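You operate a simulated robot arm through the tools that you are given. There is no shell and no other tool.

The job below is to be done with a simulated robot arm. You get a single attempt, and the scene is never put back.

Task
Fit the press with the block that the blue card names.
Fine: old block on the bench top; latch the new one and push the handled plate in. Where these are worked on the way, their far stop is far enough and under half their travel is too little: handled plate.

It is judged by the outcome, as a careful person would: the job done as asked, and still so three seconds after it is handed in. It fails if anything else is knocked over, pushed out of place, dropped, spilled or broken.

Robot
A 6-joint arm with a two-finger parallel gripper, fixed in place. Base frame: the origin is on the floor under the middle of its stand, x ahead of it, y to its left, z up; the work surface is at about z = 800. Lengths are in mm, angles in rad, forces in N, time in s.
With the tool pointing down near the work surface it reaches from about 260 to 680 mm from the base axis. Its first joint turns from -1.152 to 1.152 rad. Payload 2.9 kg.
The tool frame sits at the grasp point between the pads (the TCP): z along the fingers, y along the line on which they close. The tips reach 30 mm beyond it. Largest opening 110 mm; finger width 20, thickness 10; the body of the gripper, 48 by 112 mm, starts 55 mm behind the TCP.
Orientation is told as [roll, pitch, yaw] about the base's x, y, z axes, in that order, counted from this pose: with the fingers straight down and closing along the base's y, the tool's x points along the base's -x, its y along +y and its z along -z.

Tools
- The arm moves only by the tool send_rows. Its argument "plan" is a list of rows, each a list of 3 entries, a list of its own where there are three numbers: the shift along the base's x, y, z in mm, then the turn, a rotation vector about the base's x, y, z in rad, then the opening, from 0 (shut) to 1 (fully open). In form: [[[tx, ty, tz], [wx, wy, wz], hand], ...]. A call has 1 to 20 rows; each row shifts and turns the commanded pose from where the row before left it. A row lasts 0.2 s, in which the tool goes at most 50 mm and 0.15 rad; a call with a longer step from one row to the next is refused whole, and so is a gripper value outside its range. Where a pose cannot be reached the arm comes as near as it can. A force on the tool above 40 N (or 10 N above the force at the start of the call, whichever is more), or a blocked arm, ends the call early, and 0.2 s more pass. Each finger travels about 108 mm/s and halts on what it meets, pressing with about 31 N; the grip force reading is that of the motor and also rises with nothing between the fingers. The clock runs only during rows and for 0.2 s after the last one: add rows that do not move to give the fingers time. It gives the time, the measured TCP pose, the force on the tool (base axes), the opening and the grip force at its end, in the units of the frame above (readings bear some noise), with the torque about the TCP (base axes, N m) and any sound that the robot's microphone picked up.
- Cameras (640 x 400 px; columns grow to the right, rows downward): "scene" is fixed at [70.7, 405.7, 1391.2]; the picture's right is [-0.89, -0.45, 0.00], its down [-0.22, 0.43, -0.88] and it looks along [0.40, -0.78, -0.48] (base axes); focal length 316 px, centre (320, 200). "wrist" rides on the gripper at [72, 17, -103] in the tool frame; the picture's right is [-0.23, 0.97, 0.00], its down [-0.76, -0.18, -0.62] and it looks along [-0.61, -0.14, 0.78] (tool axes); focal length 222 px, centre (320, 200). There is no depth. A picture from a camera that has moved, and an enlarged one, comes with that camera's place and axes in the base frame and with its lens. The place of the scene camera against the robot may be out by one fixed shift of up to 18 mm in any direction.
- get_image(camera): a new picture of that camera. No time passes.
- close_up(camera, box): a new picture of the part [left, top, right, bottom] of that camera's present view, enlarged. No time passes.
- close_job(): hands the job in; it is judged then, once.

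Places have to be worked out from the pictures, the camera data and where the tool is seen. Open the gripper and draw the arm clear of the work before you hand the job in, unless the task says otherwise.

The tools are called after "Call:" by a JSON object that holds its "api" and its "payload". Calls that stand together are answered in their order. send_rows: Moves the arm, as the interface text tells. Its arguments: {"type":"object","properties":{"plan":{"type":"array","items":{"type":"array"}}},"required":["plan"]} The other tools are called the same way: get_image (camera) takes a picture; close_up (camera, box) takes an enlarged picture of a part of a camera's view; close_job () hands the job in.

At the start:

```text
time: 0.0
ee_pos: [436.3, -71.6, 1086.2]
tool_rot: [0.001, -0.001, 0.0]
ft_force: [0.6, -0.5, 0.2]
wrist_torque: [0.0, -0.06, -0.01]
opening: 110.1
finger_force: 0.0
```

scene: 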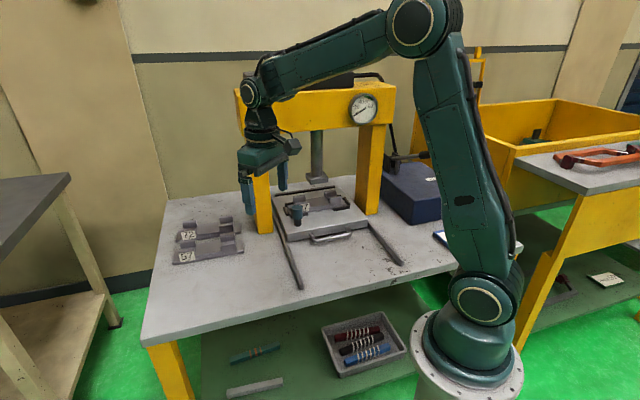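
wrist: 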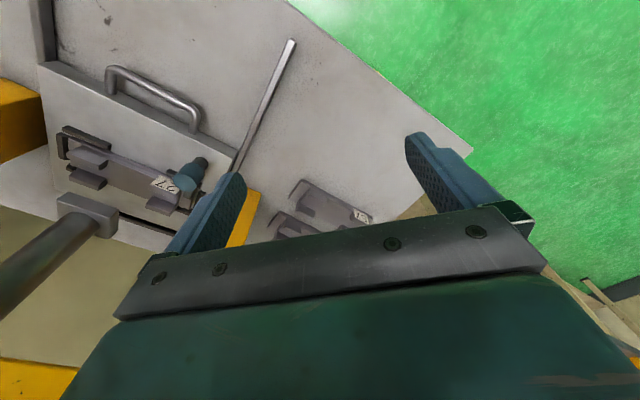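

I see a press with a handled plate, a block marked 27 or similar fitted in it, two spare blocks on the bench, and no clearly visible card yet. I'll take close-ups to find the blue card and read the block labels.

Call:
{"api": "close_up", "payload": {"camera": "scene", "box": [260, 160, 420, 260]}}

Call:
{"api": "close_up", "payload": {"camera": "scene", "box": [150, 190, 278, 270]}}

Call:
{"api": "close_up", "payload": {"camera": "scene", "box": [370, 120, 530, 260]}}

Call:
{"api": "close_up", "payload": {"camera": "wrist", "box": [20, 40, 270, 250]}}

Call:
{"api": "close_up", "payload": {"camera": "wrist", "box": [240, 160, 420, 260]}}

```text
4.00 times, centred on (340, 210) of scene
camera zoom: at [70.7, 405.7, 1391.2], right [-0.89, -0.45, 0.0], down [-0.22, 0.43, -0.88], along [0.4, -0.78, -0.48], focal length 1265 px, centre (240, 160)
```

zoom: 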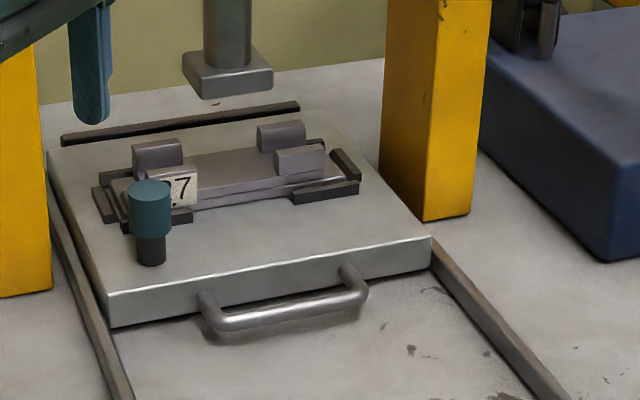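

```text
5.00 times, centred on (214, 230) of scene
camera zoom: at [70.7, 405.7, 1391.2], right [-0.89, -0.45, 0.0], down [-0.22, 0.43, -0.88], along [0.4, -0.78, -0.48], focal length 1581 px, centre (850, 50)
```

zoom: 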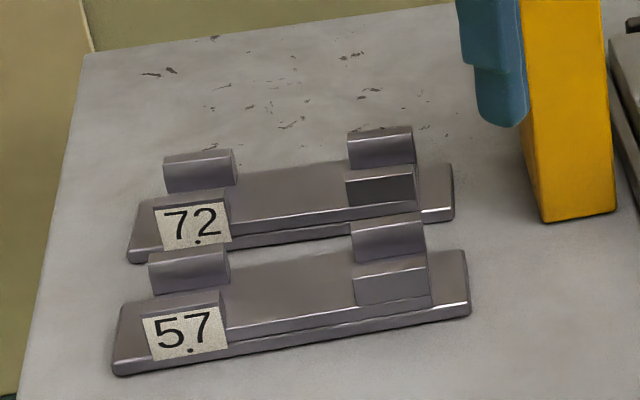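

```text
2.86 times, centred on (450, 190) of scene
camera zoom: at [70.7, 405.7, 1391.2], right [-0.89, -0.45, 0.0], down [-0.22, 0.43, -0.88], along [0.4, -0.78, -0.48], focal length 904 px, centre (-51, 229)
```

zoom: 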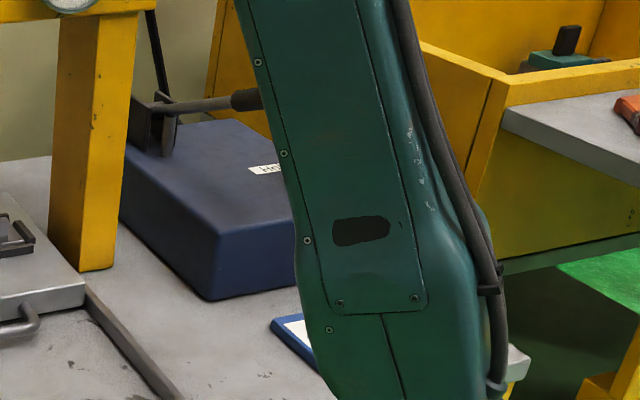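

```text
1.90 times, centred on (145, 145) of wrist
camera zoom: at [363.4, -56.7, 1190.9], right [0.23, 0.97, 0.0], down [0.76, -0.18, 0.62], along [0.61, -0.14, -0.78], focal length 423 px, centre (653, 305)
```

zoom: 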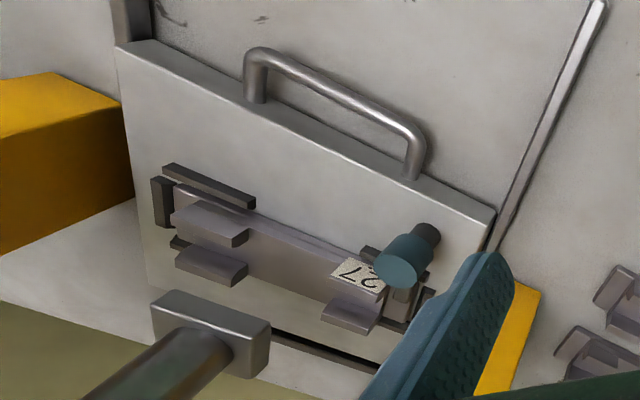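

```text
3.56 times, centred on (330, 210) of wrist
camera zoom: at [363.4, -56.7, 1190.9], right [0.23, 0.97, 0.0], down [0.76, -0.18, 0.62], along [0.61, -0.14, -0.78], focal length 790 px, centre (284, 164)
```

zoom: 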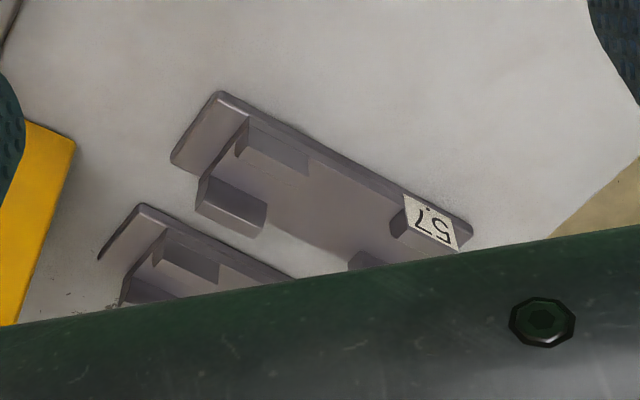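

The old block reads "27" or similar, and the spares read "57." and "72.". The blue card is a clipboard hidden behind the arm near (80,-480), so I move the tool over there at height, yawed so the wrist camera looks at it.

Call:
{"api": "send_rows", "payload": {"plan": [[[-22, -15, 0], [0, 0, -0.14], 1], [[-22, -15, 0], [0, 0, -0.14], 1], [[-22, -15, 0], [0, 0, -0.14], 1], [[-22, -15, 0], [0, 0, -0.14], 1], [[-22, -15, 0], [0, 0, -0.14], 1], [[-22, -15, 0], [0, 0, -0.14], 1], [[-22, -15, 0], [0, 0, -0.14], 1], [[-22, -15, 0], [0, 0, -0.14], 1], [[-22, -15, 0], [0, 0, -0.14], 1], [[-22, -15, 0], [0, 0, -0.14], 1], [[-22, -15, 0], [0, 0, -0.14], 1], [[0, 0, 0], [0, 0, 0], 1], [[0, 0, 0], [0, 0, 0], 1]]}}

```text
time: 2.8
ee_pos: [195.1, -237.6, 1085.6]
tool_rot: [-0.001, -0.001, -1.541]
ft_force: [0.5, 1.1, 0.3]
wrist_torque: [0.03, -0.02, 0.02]
opening: 110.1
finger_force: 0.1
```

The tool is now at (195,-238,1086) with yaw -1.54, so the camera should look toward the card. I take both pictures.

Call:
{"api": "get_image", "payload": {"camera": "wrist"}}

Call:
{"api": "get_image", "payload": {"camera": "scene"}}

```text
taken
camera wrist: at [208.8, -166.1, 1190.0], right [0.98, -0.2, 0.0], down [-0.15, -0.77, 0.62], along [-0.12, -0.61, -0.78], focal length 222 px, centre (320, 200)
```

wrist: 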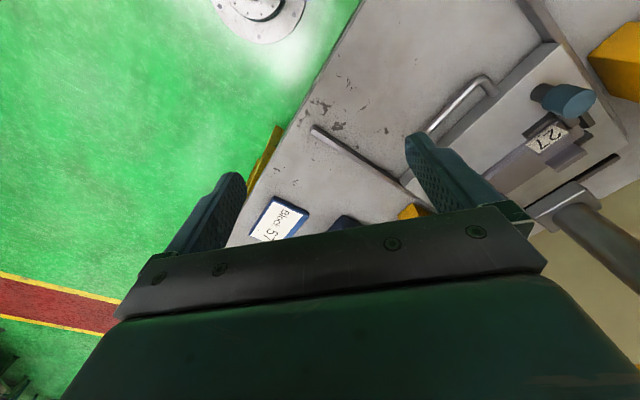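

```text
taken
```

scene: 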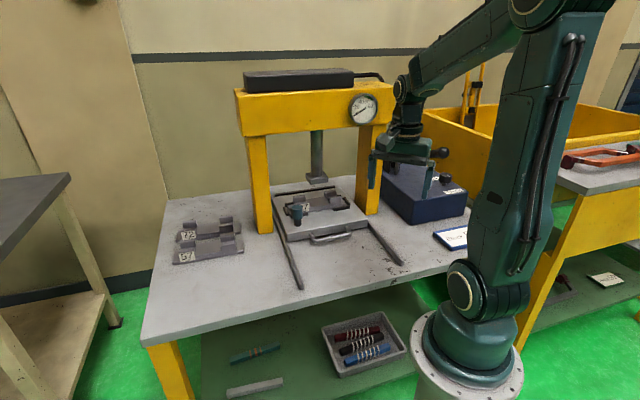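

The card is visible in both views; I enlarge it to read it in full.

Call:
{"api": "close_up", "payload": {"camera": "wrist", "box": [240, 190, 320, 250]}}

Call:
{"api": "close_up", "payload": {"camera": "scene", "box": [424, 220, 474, 256]}}

Call:
{"api": "close_up", "payload": {"camera": "wrist", "box": [400, 30, 640, 230]}}

Call:
{"api": "close_up", "payload": {"camera": "scene", "box": [260, 160, 420, 300]}}

```text
6.67 times, centred on (280, 220) of wrist
camera zoom: at [208.8, -166.1, 1190.0], right [0.98, -0.2, 0.0], down [-0.15, -0.77, 0.62], along [-0.12, -0.61, -0.78], focal length 1481 px, centre (587, 67)
```

zoom: 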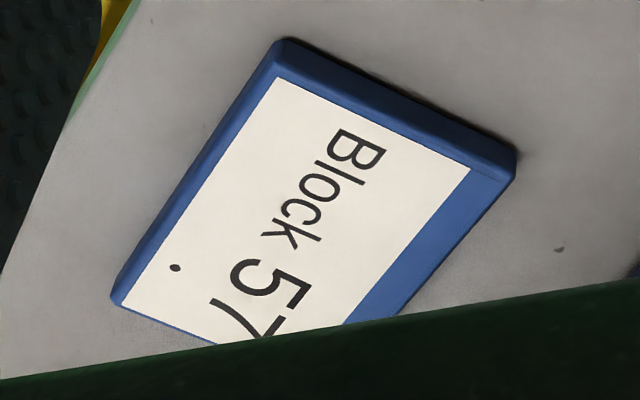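

```text
11.11 times, centred on (449, 238) of scene
camera zoom: at [70.7, 405.7, 1391.2], right [-0.89, -0.45, 0.0], down [-0.22, 0.43, -0.88], along [0.4, -0.78, -0.48], focal length 3514 px, centre (-1113, -222)
```

zoom: 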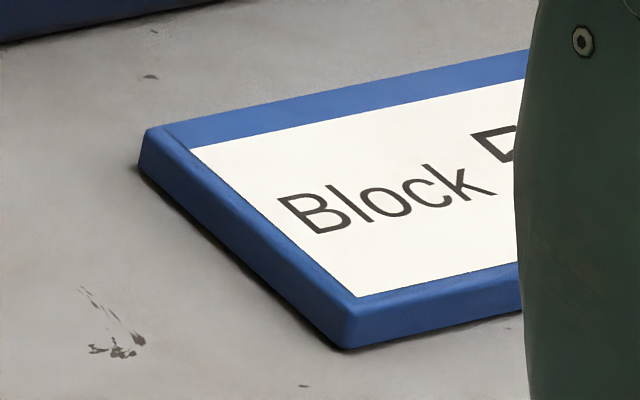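

```text
2.00 times, centred on (520, 130) of wrist
camera zoom: at [208.8, -166.1, 1190.0], right [0.98, -0.2, 0.0], down [-0.15, -0.77, 0.62], along [-0.12, -0.61, -0.78], focal length 444 px, centre (-80, 340)
```

zoom: 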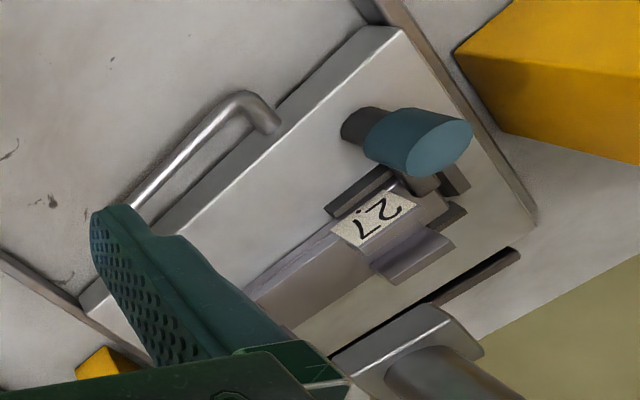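

```text
2.86 times, centred on (340, 230) of scene
camera zoom: at [70.7, 405.7, 1391.2], right [-0.89, -0.45, 0.0], down [-0.22, 0.43, -0.88], along [0.4, -0.78, -0.48], focal length 904 px, centre (263, 114)
```

zoom: 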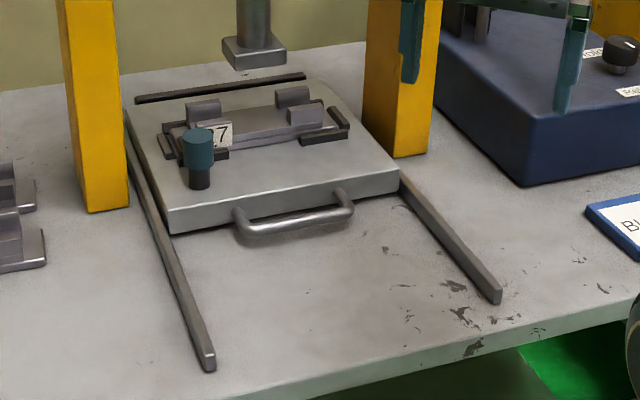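

The card reads "Block 57" with the dot below the number, matching block "57." on the bench. I raise the tool a little to see the rest of the card that the gripper hides before acting on it.

Call:
{"api": "send_rows", "payload": {"plan": [[[10, 20, 45], [0, 0, 0], 1], [[10, 20, 45], [0, 0, 0], 1], [[0, 0, 0], [0, 0, 0], 1]]}}

Call:
{"api": "get_image", "payload": {"camera": "wrist"}}

Call:
{"api": "close_up", "payload": {"camera": "wrist", "box": [220, 150, 320, 230]}}

```text
refused: row 1 steps farther than a row can; nothing moved
```

```text
taken
camera wrist: at [208.8, -166.1, 1190.0], right [0.98, -0.2, 0.0], down [-0.15, -0.77, 0.62], along [-0.12, -0.61, -0.78], focal length 222 px, centre (320, 200)
```

wrist: 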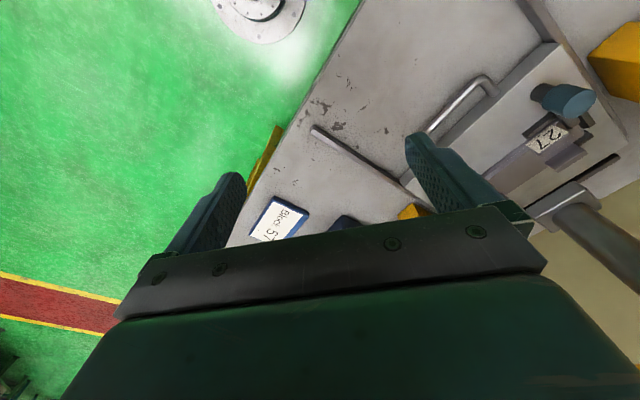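

```text
5.00 times, centred on (270, 190) of wrist
camera zoom: at [208.8, -166.1, 1190.0], right [0.98, -0.2, 0.0], down [-0.15, -0.77, 0.62], along [-0.12, -0.61, -0.78], focal length 1111 px, centre (570, 250)
```

zoom: 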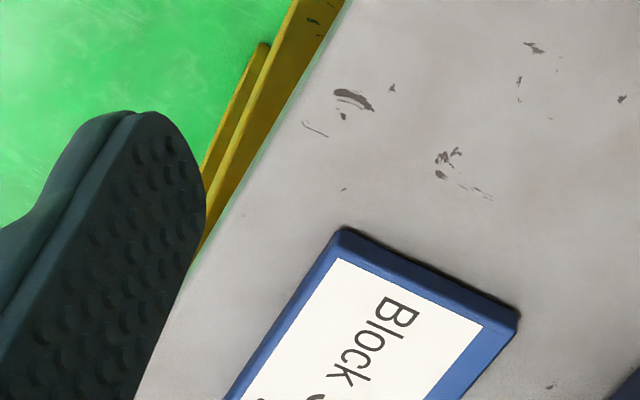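

The row was slightly too long (50.2 mm), so nothing moved. I retry with shorter steps.

Call:
{"api": "send_rows", "payload": {"plan": [[[8, 18, 40], [0, 0, 0], 1], [[8, 18, 40], [0, 0, 0], 1], [[0, 0, 20], [0, 0, 0], 1], [[0, 0, 0], [0, 0, 0], 1]]}}

Call:
{"api": "get_image", "payload": {"camera": "wrist"}}

Call:
{"api": "close_up", "payload": {"camera": "wrist", "box": [220, 150, 320, 230]}}

```text
time: 3.8
ee_pos: [210.1, -199.5, 1188.1]
tool_rot: [0.0, 0.0, -1.539]
ft_force: [-0.4, -0.7, 0.3]
wrist_torque: [0.0, 0.01, 0.01]
opening: 109.9
finger_force: 0.1
```

```text
taken
camera wrist: at [225.1, -127.4, 1292.2], right [0.98, -0.2, 0.0], down [-0.15, -0.77, 0.62], along [-0.12, -0.61, -0.78], focal length 222 px, centre (320, 200)
```

wrist: 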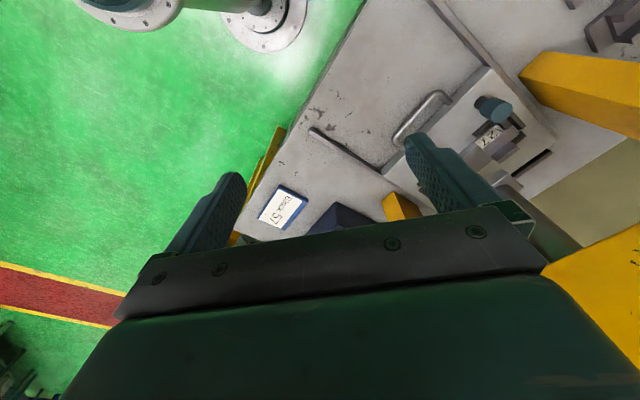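

```text
5.00 times, centred on (270, 190) of wrist
camera zoom: at [225.1, -127.4, 1292.2], right [0.98, -0.2, 0.0], down [-0.15, -0.77, 0.62], along [-0.12, -0.61, -0.78], focal length 1111 px, centre (570, 250)
```

zoom: 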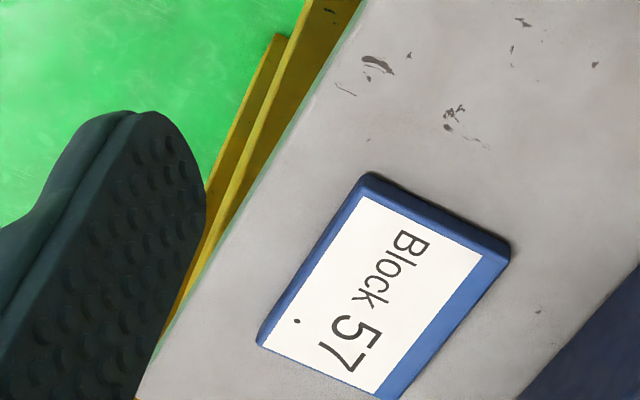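

The card says only "Block 57". Next I go to a viewing pose over the plate's handle, facing the press, to measure the handle, the knob and the nest.

Call:
{"api": "send_rows", "payload": {"plan": [[[24.8, -9.3, -31.3], [0, 0, 0.1257], 1], [[24.8, -9.3, -31.3], [0, 0, 0.1257], 1], [[24.8, -9.3, -31.3], [0, 0, 0.1257], 1], [[24.8, -9.3, -31.3], [0, 0, 0.1257], 1], [[24.8, -9.3, -31.3], [0, 0, 0.1257], 1], [[24.8, -9.3, -31.3], [0, 0, 0.1257], 1], [[0, 0, 0], [0, 0, 0], 1], [[0, 0, 0], [0, 0, 0], 1]]}}

Call:
{"api": "get_image", "payload": {"camera": "wrist"}}

Call:
{"api": "get_image", "payload": {"camera": "scene"}}

```text
time: 5.6
ee_pos: [359.0, -258.9, 1001.5]
tool_rot: [0.0, 0.0, -0.786]
ft_force: [-0.3, 0.2, 0.4]
wrist_torque: [0.0, -0.02, 0.02]
opening: 110.1
finger_force: 0.1
```

```text
taken
camera wrist: at [318.1, -196.7, 1104.6], right [0.85, 0.53, 0.0], down [0.41, -0.66, 0.62], along [0.33, -0.53, -0.78], focal length 222 px, centre (320, 200)
```

wrist: 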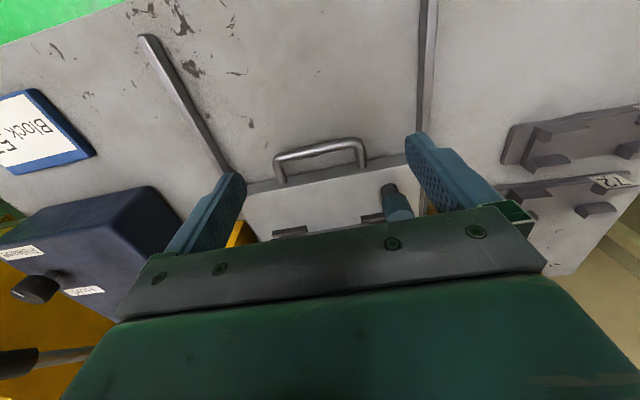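

```text
taken
```

scene: 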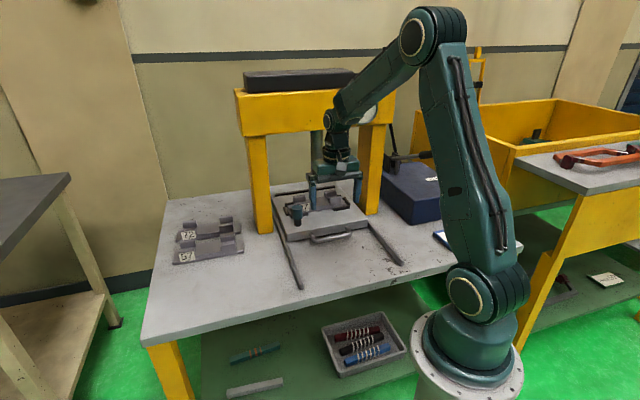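

The handle is in view at the top centre; I enlarge to measure its ends.

Call:
{"api": "close_up", "payload": {"camera": "wrist", "box": [240, 110, 440, 235]}}

Call:
{"api": "close_up", "payload": {"camera": "scene", "box": [270, 180, 390, 255]}}

```text
3.20 times, centred on (340, 172) of wrist
camera zoom: at [318.1, -196.7, 1104.6], right [0.85, 0.53, 0.0], down [0.41, -0.66, 0.62], along [0.33, -0.53, -0.78], focal length 711 px, centre (256, 288)
```

zoom: 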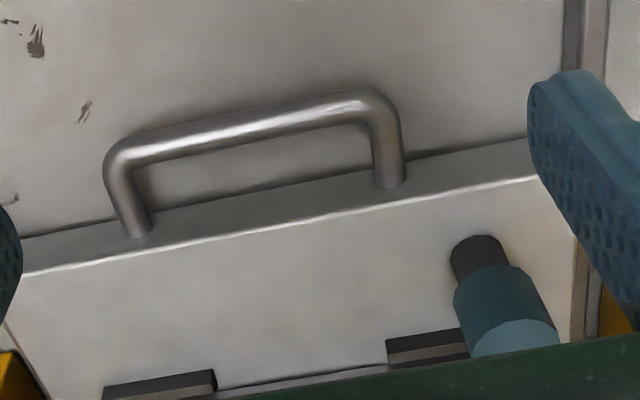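

```text
5.33 times, centred on (330, 218) of scene
camera zoom: at [70.7, 405.7, 1391.2], right [-0.89, -0.45, 0.0], down [-0.22, 0.43, -0.88], along [0.4, -0.78, -0.48], focal length 1687 px, centre (267, 107)
```

zoom: 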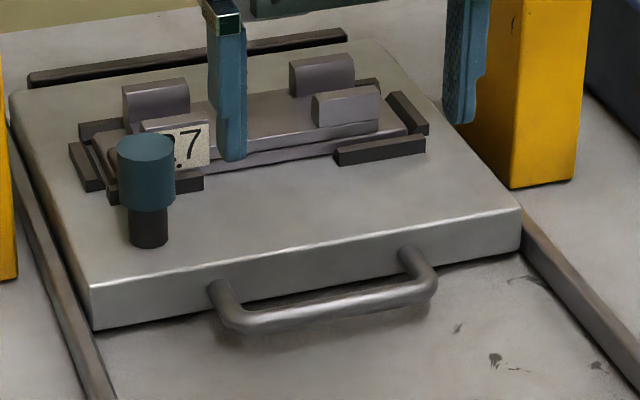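

The handle bar runs from about (347,-357) to (430,-277) at z≈820, about 37 mm off the plate's face, and the press axis is at about 134°. I turn the tool to yaw 0.768 so that it closes across the bar, and go above the handle's middle (388,-317).

Call:
{"api": "send_rows", "payload": {"plan": [[[2.6, -5.3, -5], [0, 0, 0.1413], 1], [[2.6, -5.3, -5], [0, 0, 0.1413], 1], [[2.6, -5.3, -5], [0, 0, 0.1413], 1], [[2.6, -5.3, -5], [0, 0, 0.1413], 0.8], [[2.6, -5.3, -5], [0, 0, 0.1413], 0.6], [[2.6, -5.3, -5], [0, 0, 0.1413], 0.45], [[2.6, -5.3, -5], [0, 0, 0.1413], 0.33], [[2.6, -5.3, -5], [0, 0, 0.1413], 0.33], [[2.6, -5.3, -5], [0, 0, 0.1413], 0.33], [[2.6, -5.3, -5], [0, 0, 0.1413], 0.33], [[2.6, -5.3, -5], [0, 0, 0.1413], 0.33], [[0, 0, 0], [0, 0, 0], 0.33], [[0, 0, 0], [0, 0, 0], 0.33]]}}

Call:
{"api": "get_image", "payload": {"camera": "wrist"}}

Call:
{"api": "get_image", "payload": {"camera": "scene"}}

```text
time: 8.4
ee_pos: [387.0, -316.6, 944.4]
tool_rot: [0.001, 0.001, 0.771]
ft_force: [-0.3, -0.5, -0.4]
wrist_torque: [0.01, 0.03, -0.01]
opening: 36.6
finger_force: 0.1
```

```text
taken
camera wrist: at [322.8, -356.6, 1048.3], right [-0.52, 0.86, 0.0], down [0.67, 0.4, 0.62], along [0.53, 0.32, -0.78], focal length 222 px, centre (320, 200)
```

wrist: 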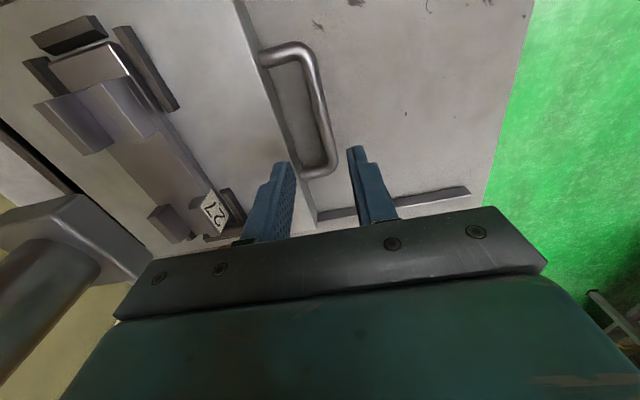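

```text
taken
```

scene: 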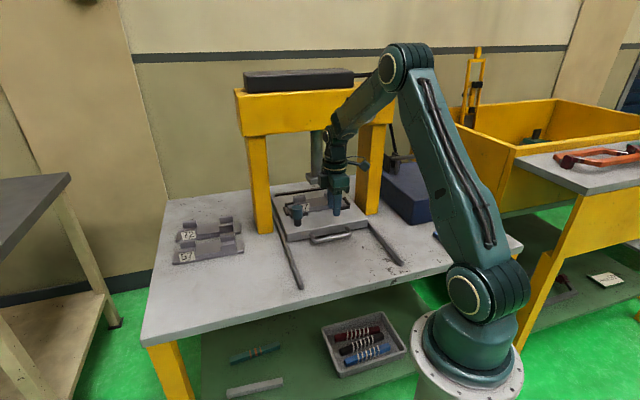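

The tool sits above the handle, with the open fingers about across the bar. I enlarge to check the alignment before descending.

Call:
{"api": "close_up", "payload": {"camera": "wrist", "box": [220, 30, 420, 230]}}

Call:
{"api": "close_up", "payload": {"camera": "wrist", "box": [0, 0, 300, 250]}}

```text
2.00 times, centred on (320, 130) of wrist
camera zoom: at [322.8, -356.6, 1048.3], right [-0.52, 0.86, 0.0], down [0.67, 0.4, 0.62], along [0.53, 0.32, -0.78], focal length 444 px, centre (320, 340)
```

zoom: 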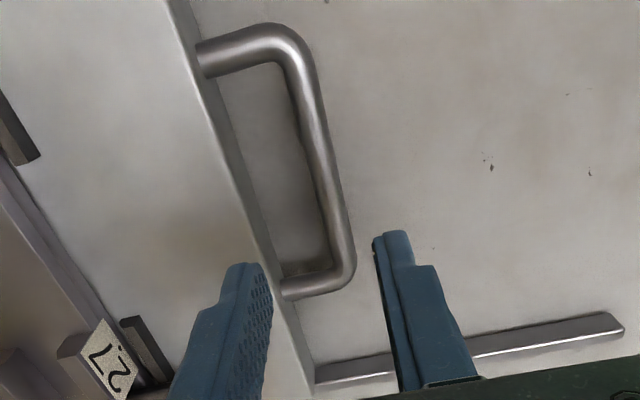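

```text
1.60 times, centred on (150, 125) of wrist
camera zoom: at [322.8, -356.6, 1048.3], right [-0.52, 0.86, 0.0], down [0.67, 0.4, 0.62], along [0.53, 0.32, -0.78], focal length 355 px, centre (592, 320)
```

zoom: 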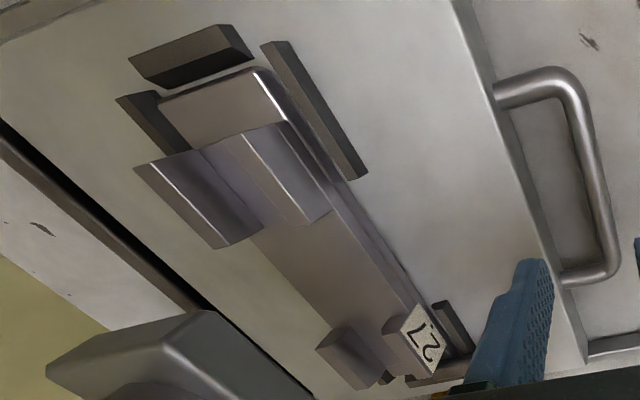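

The bar's middle is at about (390,-316), z≈823, and the fingers straddle it with clearance on both sides. I descend to z≈838 and close on the bar.

Call:
{"api": "send_rows", "payload": {"plan": [[[1.5, 0, -30], [0, 0, -0.01], 0.33], [[0, 0, -30], [0, 0, 0], 0.33], [[0, 0, -25], [0, 0, 0], 0.33], [[0, 0, -15], [0, 0, 0], 0.33], [[0, 0, -6], [0, 0, 0], 0.33], [[0, 0, 0], [0, 0, 0], 0.33]]}}

Call:
{"api": "get_image", "payload": {"camera": "wrist"}}

Call:
{"api": "close_up", "payload": {"camera": "scene", "box": [270, 180, 390, 255]}}

```text
time: 9.8
ee_pos: [389.0, -316.0, 838.7]
tool_rot: [0.001, -0.001, 0.758]
ft_force: [0.2, -0.3, 0.2]
wrist_torque: [-0.01, 0.02, -0.01]
opening: 36.2
finger_force: 0.1
```

```text
taken
camera wrist: at [324.7, -354.7, 942.9], right [-0.51, 0.86, 0.0], down [0.67, 0.4, 0.62], along [0.54, 0.32, -0.78], focal length 222 px, centre (320, 200)
```

wrist: 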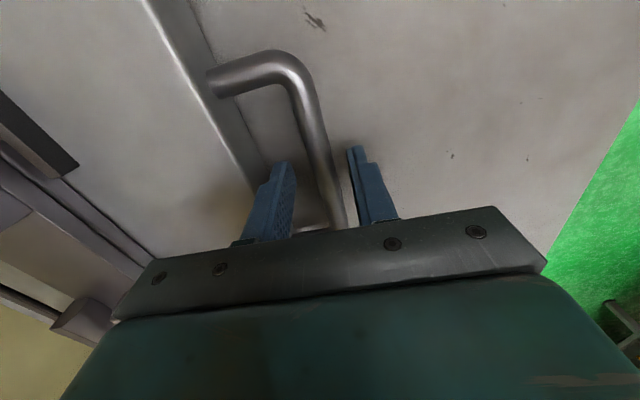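

```text
5.33 times, centred on (330, 218) of scene
camera zoom: at [70.7, 405.7, 1391.2], right [-0.89, -0.45, 0.0], down [-0.22, 0.43, -0.88], along [0.4, -0.78, -0.48], focal length 1687 px, centre (267, 107)
```

zoom: 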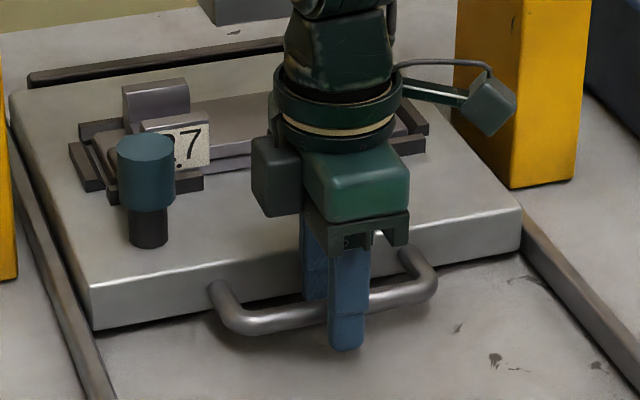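

The fingers straddle the bar, one on each side. I close the gripper onto it.

Call:
{"api": "send_rows", "payload": {"plan": [[[0, 0, 0], [0, 0, 0], 0.2], [[0, 0, 0], [0, 0, 0], 0.1], [[0, 0, 0], [0, 0, 0], 0.0], [[0, 0, 0], [0, 0, 0], 0.0]]}}

```text
time: 10.8
ee_pos: [387.3, -314.0, 839.0]
tool_rot: [0.006, -0.001, 0.76]
ft_force: [-15.0, 13.1, 3.9]
wrist_torque: [0.23, 0.19, 1.01]
opening: 14.0
finger_force: 44.7
```

The grip holds a 14 mm bar. I pull gently outward along the rail direction (-0.688, 0.725), first 40 mm.

Call:
{"api": "send_rows", "payload": {"plan": [[[-2, 2.1, 0], [0, 0, 0], 0.0], [[-4.1, 4.35, 0], [0, 0, 0], 0.0], [[-6.9, 7.25, 0], [0, 0, 0], 0.0], [[-6.9, 7.25, 0], [0, 0, 0], 0.0], [[-6.9, 7.25, 0], [0, 0, 0], 0.0]]}}

```text
time: 12.0
ee_pos: [361.9, -288.7, 838.2]
tool_rot: [0.002, 0.0, 0.759]
ft_force: [-4.8, -2.6, -5.8]
wrist_torque: [-0.09, 0.21, 0.9]
opening: 14.0
finger_force: 45.2
```

The plate moved with the handle (about 36 mm) with little drag. I continue pulling in the slightly corrected direction (-0.70, 0.714).

Call:
{"api": "send_rows", "payload": {"plan": [[[-9.8, 10, 0], [0, 0, 0], 0.0], [[-9.8, 10, 0], [0, 0, 0], 0.0], [[-9.8, 10, 0], [0, 0, 0], 0.0], [[-9.8, 10, 0], [0, 0, 0], 0.0], [[-9.8, 10, 0], [0, 0, 0], 0.0], [[-9.8, 10, 0], [0, 0, 0], 0.0]]}}

Call:
{"api": "get_image", "payload": {"camera": "scene"}}

```text
time: 13.4
ee_pos: [302.3, -227.6, 837.2]
tool_rot: [0.002, 0.004, 0.759]
ft_force: [-14.8, -11.6, 9.4]
wrist_torque: [-0.12, 0.41, 0.94]
opening: 14.0
finger_force: 44.8
```

```text
taken
```

scene: 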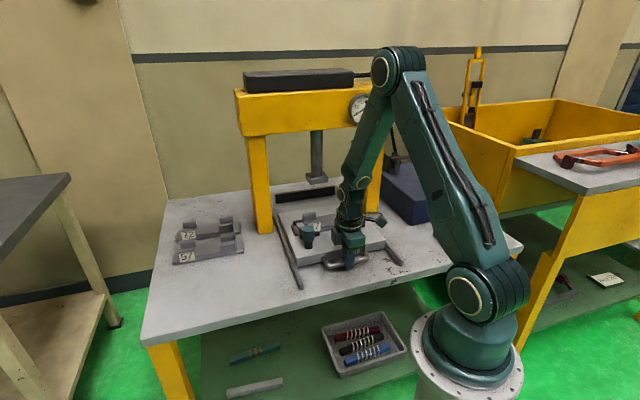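

The plate is out about 121 mm, with a growing side load that means the rails run closer to 135°. I relieve it sideways, correct the yaw slightly, and pull on.

Call:
{"api": "send_rows", "payload": {"plan": [[[-1.0, -0.6, 0], [0, 0, 0.012], 0.0], [[-7.1, 7.0, 0], [0, 0, 0.012], 0.0], [[-7.1, 7.0, 0], [0, 0, 0], 0.0], [[-7.1, 7.0, 0], [0, 0, 0], 0.0], [[-7.1, 7.0, 0], [0, 0, 0], 0.0]]}}

```text
time: 14.6
ee_pos: [272.0, -197.9, 838.9]
tool_rot: [0.001, 0.001, 0.783]
ft_force: [-8.3, -4.6, 12.3]
wrist_torque: [0.65, -0.48, 0.73]
opening: 13.7
finger_force: 45.3
```

Out about 164 mm so far, loads small. I continue until the stop is felt.

Call:
{"api": "send_rows", "payload": {"plan": [[[-5.7, 5.6, 0], [0, 0, 0], 0.0], [[-5.7, 5.6, 0], [0, 0, 0], 0.0], [[-5.7, 5.6, 0], [0, 0, 0], 0.0], [[-5.7, 5.6, 0], [0, 0, 0], 0.0]]}}

Call:
{"api": "get_image", "payload": {"camera": "scene"}}

```text
time: 15.6
ee_pos: [250.4, -177.4, 839.4]
tool_rot: [-0.002, -0.002, 0.783]
ft_force: [-4.6, -3.3, 21.6]
wrist_torque: [-0.04, 0.09, 0.69]
opening: 13.8
finger_force: 45.3
```

```text
taken
```

scene: 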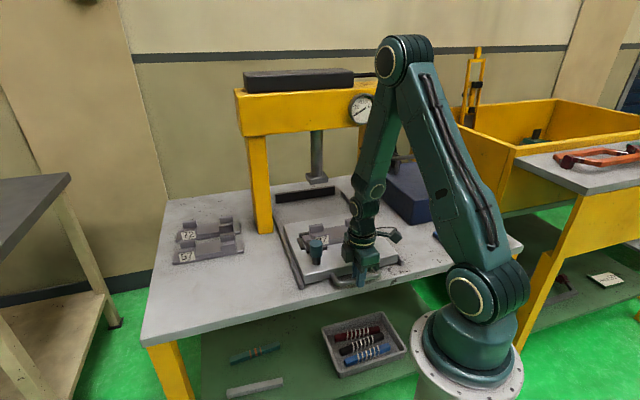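

Out 193 mm now; a vertical load of about 21 N has built up, so I raise the command by a millimetre and feel for the stop with small steps.

Call:
{"api": "send_rows", "payload": {"plan": [[[0, 0, 1], [0, 0, 0], 0.0], [[-2.8, 2.8, 0.3], [0, 0, 0], 0.0], [[-2.8, 2.8, 0], [0, 0, 0], 0.0], [[-2.8, 2.8, 0], [0, 0, 0], 0.0]]}}

```text
time: 16.6
ee_pos: [243.9, -169.2, 838.7]
tool_rot: [-0.003, 0.001, 0.784]
ft_force: [-0.3, -3.2, 15.9]
wrist_torque: [0.19, -0.18, 0.72]
opening: 13.5
finger_force: 45.4
```

Still moving freely at about 204 mm. I check the plate against the rail ends before pulling further.

Call:
{"api": "close_up", "payload": {"camera": "scene", "box": [260, 170, 420, 300]}}

Call:
{"api": "get_image", "payload": {"camera": "wrist"}}

```text
3.08 times, centred on (340, 235) of scene
camera zoom: at [70.6, 405.7, 1391.2], right [-0.89, -0.45, 0.0], down [-0.22, 0.43, -0.88], along [0.4, -0.78, -0.48], focal length 973 px, centre (258, 92)
```

zoom: 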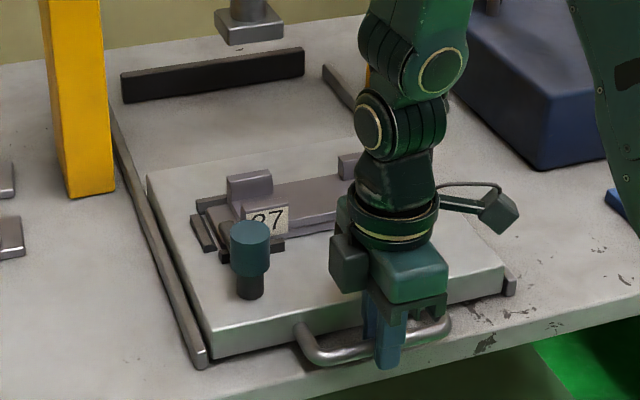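

```text
taken
camera wrist: at [180.5, -210.8, 942.4], right [-0.53, 0.85, 0.0], down [0.66, 0.41, 0.62], along [0.53, 0.33, -0.78], focal length 222 px, centre (320, 200)
```

wrist: 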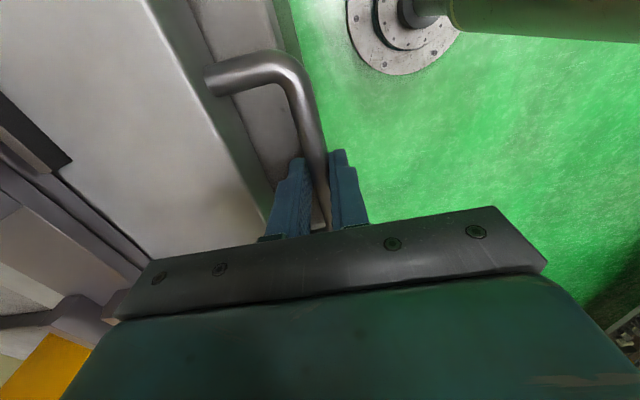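

The plate's front is now level with the rail ends, about 204 mm out, well beyond half its travel. I release the handle and rise straight up.

Call:
{"api": "send_rows", "payload": {"plan": [[[0, 0, 0], [0, 0, 0], 0.15], [[0, 0, 0], [0, 0, 0], 0.33], [[0, 0, 0], [0, 0, 0], 0.33], [[0, 0, 15], [0, 0, 0], 0.33], [[0, 0, 30], [0, 0, 0], 0.33], [[0, 0, 40], [0, 0, 0], 0.33], [[0, 0, 40], [0, 0, 0], 0.33], [[0, 0, 40], [0, 0, 0], 0.33]]}}

Call:
{"api": "get_image", "payload": {"camera": "wrist"}}

Call:
{"api": "get_image", "payload": {"camera": "scene"}}

```text
time: 18.4
ee_pos: [243.3, -168.8, 1002.1]
tool_rot: [0.002, 0.0, 0.785]
ft_force: [-0.1, 0.1, -0.2]
wrist_torque: [0.0, 0.01, 0.0]
opening: 36.5
finger_force: 0.0
```

```text
taken
camera wrist: at [180.3, -210.4, 1105.9], right [-0.53, 0.85, 0.0], down [0.67, 0.41, 0.62], along [0.53, 0.33, -0.78], focal length 222 px, centre (320, 200)
```

wrist: 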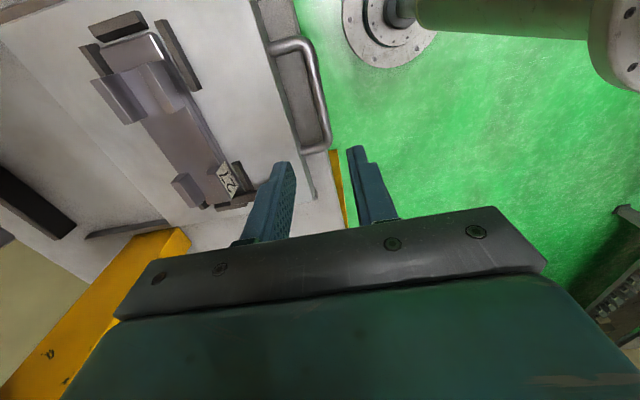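

```text
taken
```

scene: 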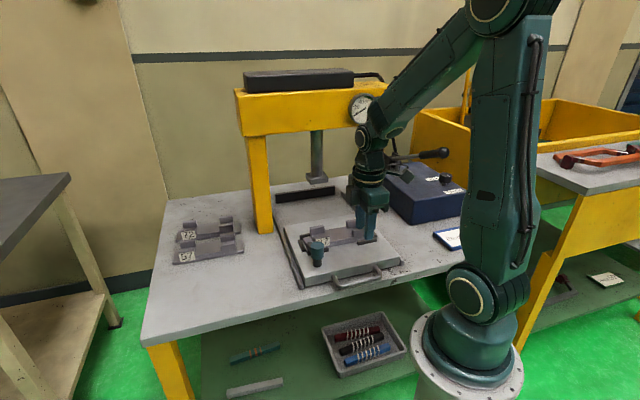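

The plate stands well out and nothing else moved. I look closely at the nest, block and knob from here.

Call:
{"api": "close_up", "payload": {"camera": "wrist", "box": [70, 0, 310, 220]}}

Call:
{"api": "close_up", "payload": {"camera": "scene", "box": [270, 200, 410, 290]}}

```text
1.82 times, centred on (190, 110) of wrist
camera zoom: at [180.3, -210.4, 1105.9], right [-0.53, 0.85, 0.0], down [0.67, 0.41, 0.62], along [0.53, 0.33, -0.78], focal length 404 px, centre (556, 364)
```

zoom: 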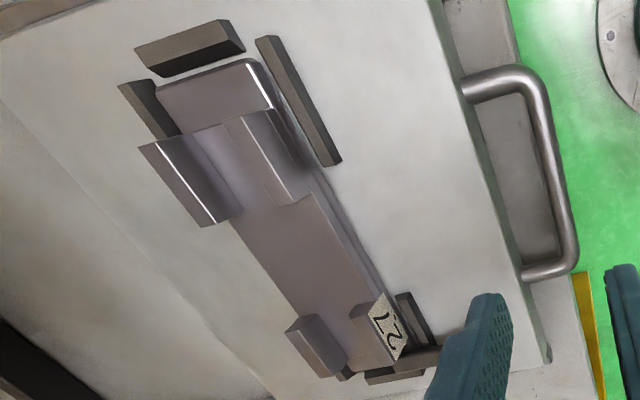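

```text
4.44 times, centred on (340, 245) of scene
camera zoom: at [70.7, 405.7, 1391.2], right [-0.89, -0.45, 0.0], down [-0.22, 0.43, -0.88], along [0.4, -0.78, -0.48], focal length 1406 px, centre (231, 0)
```

zoom: 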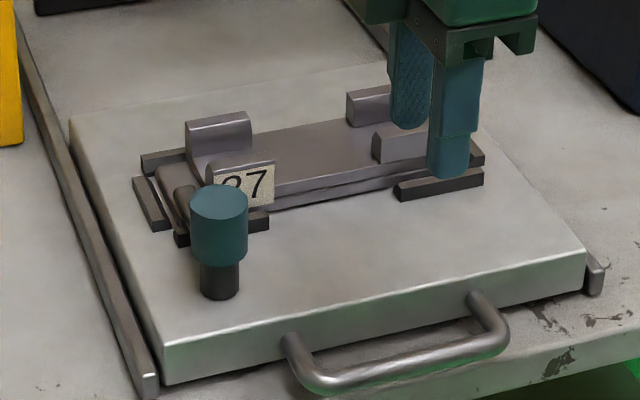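

A swing arm appears to run from the knob's post over the block's labelled end. I move for an oblique view of the knob with the fingers fully open.

Call:
{"api": "send_rows", "payload": {"plan": [[[16, -11.3, -8.3], [0, 0, 0], 0.6], [[16, -11.3, -8.3], [0, 0, 0], 1.0], [[16, -11.3, -8.3], [0, 0, 0], 1.0], [[0, 0, 0], [0, 0, 0], 1.0], [[0, 0, 0], [0, 0, 0], 1.0]]}}

Call:
{"api": "get_image", "payload": {"camera": "wrist"}}

Call:
{"api": "close_up", "payload": {"camera": "wrist", "box": [230, 60, 430, 230]}}

```text
time: 19.6
ee_pos: [291.2, -203.4, 977.2]
tool_rot: [0.0, 0.0, 0.782]
ft_force: [0.3, -0.6, -0.1]
wrist_torque: [-0.03, 0.02, 0.02]
opening: 110.0
finger_force: 0.1
```

```text
taken
camera wrist: at [227.8, -243.7, 1081.7], right [-0.53, 0.85, 0.0], down [0.66, 0.41, 0.62], along [0.53, 0.33, -0.78], focal length 222 px, centre (320, 200)
```

wrist: 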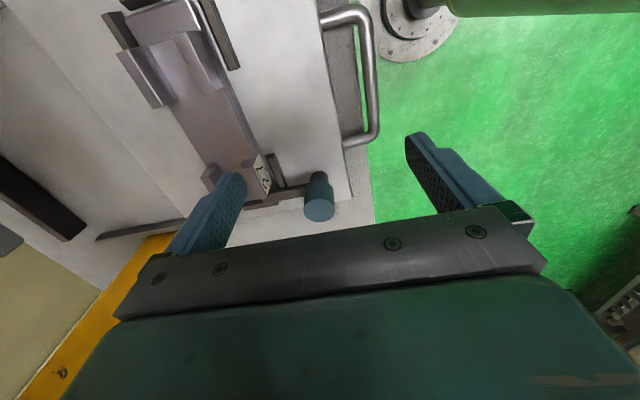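

```text
2.35 times, centred on (330, 145) of wrist
camera zoom: at [227.8, -243.7, 1081.7], right [-0.53, 0.85, 0.0], down [0.66, 0.41, 0.62], along [0.53, 0.33, -0.78], focal length 523 px, centre (296, 329)
```

zoom: 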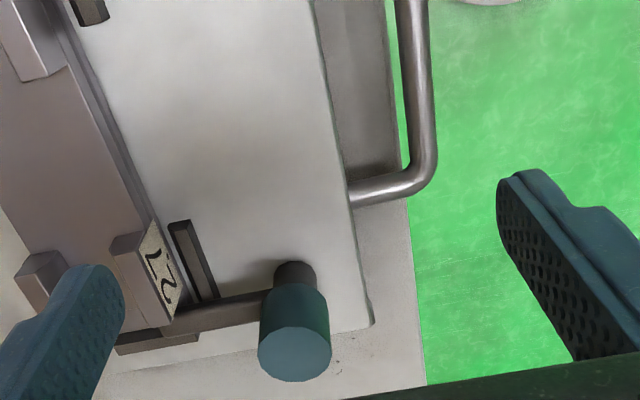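

Now it is clear: a brown swing arm runs from the knob's post over the block's end tab, so turning the knob should swing it clear. I take a second view from the front to fix heights and positions.

Call:
{"api": "send_rows", "payload": {"plan": [[[1.2, 10.4, 3], [0, 0, -0.1337], 1], [[1.2, 10.4, 3], [0, 0, -0.1337], 1], [[1.2, 10.4, 3], [0, 0, -0.1337], 1], [[1.2, 10.4, 3], [0, 0, -0.1337], 1], [[1.2, 10.4, 3], [0, 0, -0.1337], 1], [[1.2, 10.4, 3], [0, 0, -0.1337], 1], [[1.2, 10.4, 3], [0, 0, -0.1337], 1], [[1.2, 10.4, 3], [0, 0, -0.1337], 1], [[1.2, 10.4, 3], [0, 0, -0.1337], 1], [[1.2, 10.4, 3], [0, 0, -0.1337], 1], [[0, 0, 0], [0, 0, 0], 1], [[0, 0, 0], [0, 0, 0], 1]]}}

Call:
{"api": "get_image", "payload": {"camera": "wrist"}}

Call:
{"api": "close_up", "payload": {"camera": "wrist", "box": [150, 60, 450, 230]}}

```text
time: 22.2
ee_pos: [303.4, -98.3, 1010.5]
tool_rot: [-0.001, 0.002, -0.554]
ft_force: [-0.9, -0.1, -0.3]
wrist_torque: [-0.01, -0.05, 0.01]
opening: 110.1
finger_force: 0.0
```

```text
taken
camera wrist: at [249.7, -47.4, 1114.1], right [0.71, 0.71, 0.0], down [0.55, -0.55, 0.62], along [0.44, -0.44, -0.78], focal length 222 px, centre (320, 200)
```

wrist: 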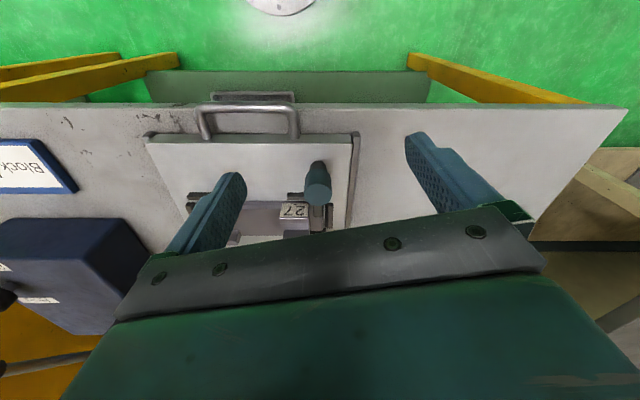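

```text
2.13 times, centred on (300, 145) of wrist
camera zoom: at [249.7, -47.4, 1114.1], right [0.71, 0.71, 0.0], down [0.55, -0.55, 0.62], along [0.44, -0.44, -0.78], focal length 474 px, centre (363, 317)
```

zoom: 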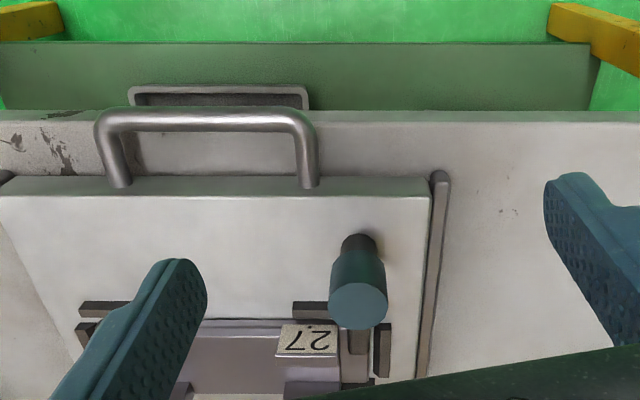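

Triangulating both views gives the knob axis at (361.4,-162.3), top z≈904, 33 mm across, teal part 875–904, plate top z≈840. The press axes lie at 45°. I move above the knob with yaw -0.785 and the fingers part open.

Call:
{"api": "send_rows", "payload": {"plan": [[[19.3, -21.3, -3.5], [0, 0, -0.077], 0.8], [[19.3, -21.3, -3.5], [0, 0, -0.077], 0.6], [[19.4, -21.4, -3.5], [0, 0, -0.077], 0.55], [[0, 0, -25], [0, 0, 0], 0.55], [[0, 0, -25], [0, 0, 0], 0.55], [[0, 0, 0], [0, 0, 0], 0.55]]}}

Call:
{"api": "get_image", "payload": {"camera": "wrist"}}

Call:
{"api": "close_up", "payload": {"camera": "scene", "box": [270, 200, 410, 290]}}

```text
time: 23.6
ee_pos: [360.5, -163.6, 951.5]
tool_rot: [0.0, 0.001, -0.786]
ft_force: [0.3, 0.2, 0.3]
wrist_torque: [0.01, 0.0, 0.0]
opening: 60.6
finger_force: 0.0
```

```text
taken
camera wrist: at [320.7, -101.9, 1054.5], right [0.85, 0.53, 0.0], down [0.41, -0.66, 0.62], along [0.33, -0.53, -0.78], focal length 222 px, centre (320, 200)
```

wrist: 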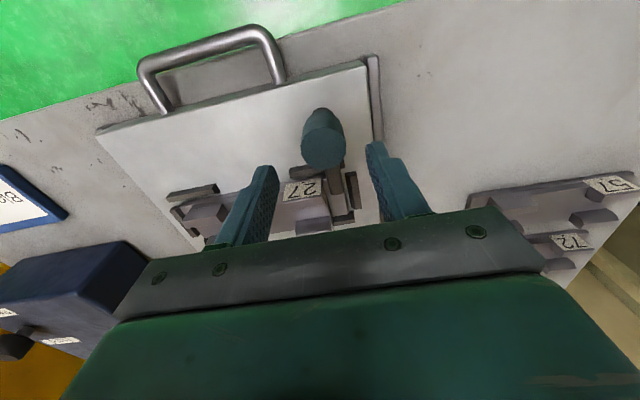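

```text
4.44 times, centred on (340, 245) of scene
camera zoom: at [70.7, 405.7, 1391.2], right [-0.89, -0.45, 0.0], down [-0.22, 0.43, -0.88], along [0.4, -0.78, -0.48], focal length 1406 px, centre (231, 0)
```

zoom: 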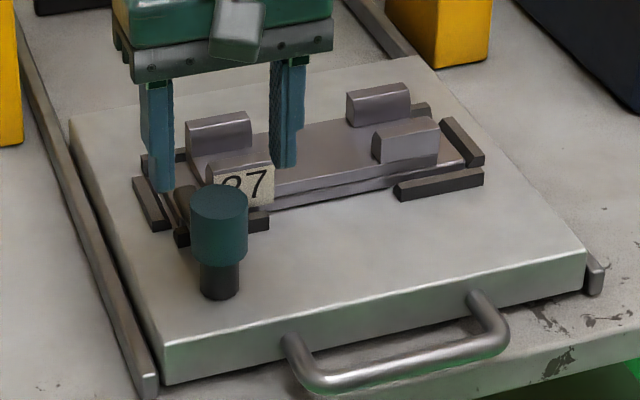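

The knob, arm, and block end are in clear view between the fingers; I enlarge this to see the latch arm.

Call:
{"api": "close_up", "payload": {"camera": "wrist", "box": [250, 90, 400, 240]}}

Call:
{"api": "close_up", "payload": {"camera": "wrist", "box": [460, 150, 640, 270]}}

```text
2.67 times, centred on (325, 165) of wrist
camera zoom: at [320.7, -101.9, 1054.5], right [0.85, 0.53, 0.0], down [0.41, -0.66, 0.62], along [0.33, -0.53, -0.78], focal length 592 px, centre (307, 293)
```

zoom: 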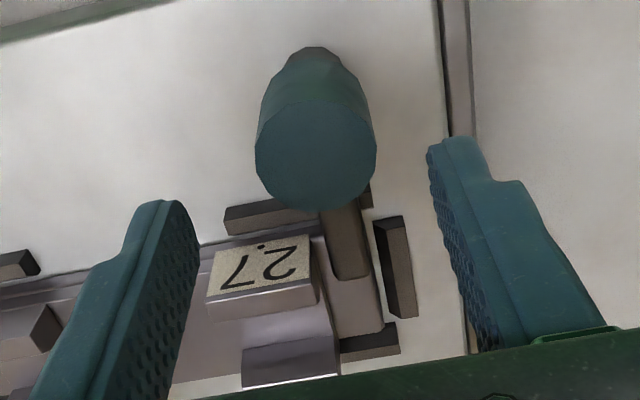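

```text
3.33 times, centred on (550, 210) of wrist
camera zoom: at [320.7, -101.9, 1054.5], right [0.85, 0.53, 0.0], down [0.41, -0.66, 0.62], along [0.33, -0.53, -0.78], focal length 740 px, centre (-447, 167)
```

zoom: 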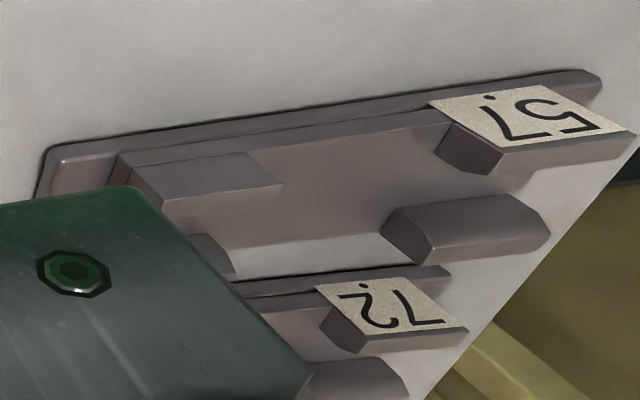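

The arm lies over the block's end tab. I centre on the knob and descend to z≈900, then close on it.

Call:
{"api": "send_rows", "payload": {"plan": [[[0.9, 1.3, -20], [0, 0, 0], 0.55], [[0, 0, -20], [0, 0, 0], 0.55], [[0, 0, -11.5], [0, 0, 0], 0.5], [[0, 0, 0], [0, 0, 0], 0.4], [[0, 0, 0], [0, 0, 0], 0.3], [[0, 0, 0], [0, 0, 0], 0.15], [[0, 0, 0], [0, 0, 0], 0.15]]}}

```text
time: 25.2
ee_pos: [361.3, -159.8, 898.6]
tool_rot: [0.0, 0.002, -0.781]
ft_force: [9.2, 8.3, -7.5]
wrist_torque: [-0.17, -0.26, 0.05]
opening: 33.9
finger_force: 44.4
```

The knob is held at 34 mm. I relieve the side load slightly and turn counter-clockwise (away from the block's jaw) in small steps to test.

Call:
{"api": "send_rows", "payload": {"plan": [[[1.0, 1.0, 0], [0, 0, 0], 0.15], [[0, 0, 0], [0, 0, 0.06], 0.15], [[0, 0, 0], [0, 0, 0.08], 0.15], [[0, 0, 0], [0, 0, 0.1], 0.15]]}}

Call:
{"api": "get_image", "payload": {"camera": "wrist"}}

```text
time: 26.2
ee_pos: [362.3, -160.1, 897.7]
tool_rot: [-0.003, 0.0, -0.543]
ft_force: [-5.8, -3.7, 21.3]
wrist_torque: [0.78, 0.95, -0.02]
opening: 33.7
finger_force: 45.5
```

```text
taken
camera wrist: at [308.8, -110.6, 1002.1], right [0.7, 0.71, 0.0], down [0.56, -0.55, 0.62], along [0.44, -0.44, -0.78], focal length 222 px, centre (320, 200)
```

wrist: 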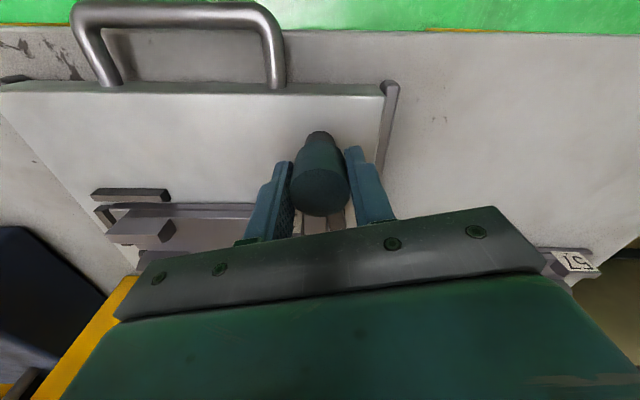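

It turned 0.24 rad without resisting torque. I check whether the arm swung along with the knob.

Call:
{"api": "close_up", "payload": {"camera": "wrist", "box": [230, 110, 400, 240]}}

Call:
{"api": "close_up", "payload": {"camera": "scene", "box": [270, 200, 410, 290]}}

```text
3.08 times, centred on (315, 175) of wrist
camera zoom: at [308.8, -110.6, 1002.1], right [0.7, 0.71, 0.0], down [0.56, -0.55, 0.62], along [0.44, -0.44, -0.78], focal length 684 px, centre (335, 277)
```

zoom: 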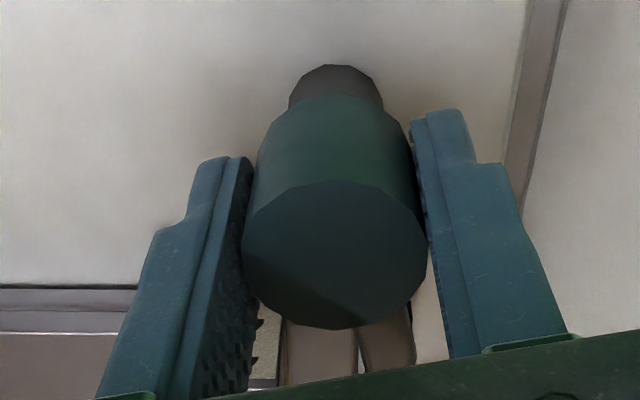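

```text
4.44 times, centred on (340, 245) of scene
camera zoom: at [70.3, 405.7, 1391.2], right [-0.89, -0.45, 0.0], down [-0.22, 0.43, -0.88], along [0.4, -0.78, -0.48], focal length 1406 px, centre (231, 0)
```

zoom: 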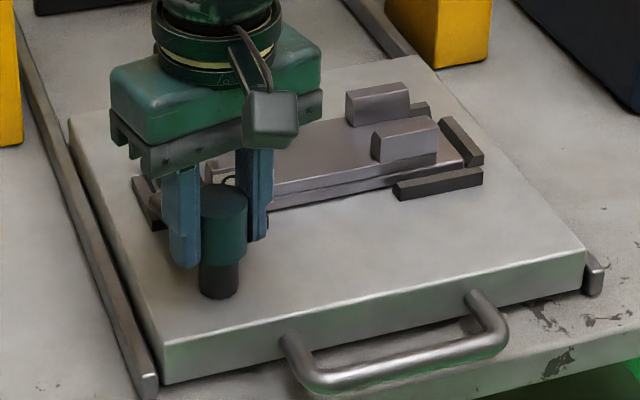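

The arm has begun to swing toward +e, away from the block. I continue turning counter-clockwise while watching the loads.

Call:
{"api": "send_rows", "payload": {"plan": [[[0, 0, 0.8], [0, 0, 0.08], 0.15], [[0, 0, 0], [0, 0, 0.1], 0.15], [[0, 0, 0], [0, 0, 0.1], 0.15], [[0, 0, 0], [0, 0, 0.1], 0.15], [[0, 0, 0], [0, 0, 0.1], 0.15]]}}

Call:
{"api": "get_image", "payload": {"camera": "wrist"}}

```text
time: 27.4
ee_pos: [362.4, -160.3, 898.3]
tool_rot: [-0.002, 0.0, -0.064]
ft_force: [-17.8, -13.7, 18.4]
wrist_torque: [0.07, -1.0, 0.02]
opening: 34.0
finger_force: 44.9
```

```text
taken
camera wrist: at [290.5, -140.7, 1002.1], right [0.29, 0.96, 0.0], down [0.75, -0.23, 0.62], along [0.6, -0.18, -0.78], focal length 222 px, centre (320, 200)
```

wrist: 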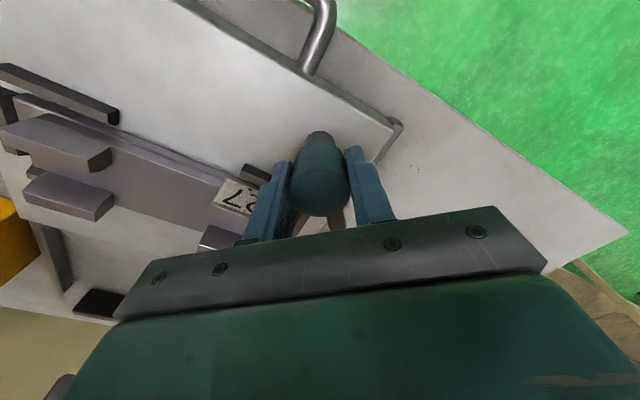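

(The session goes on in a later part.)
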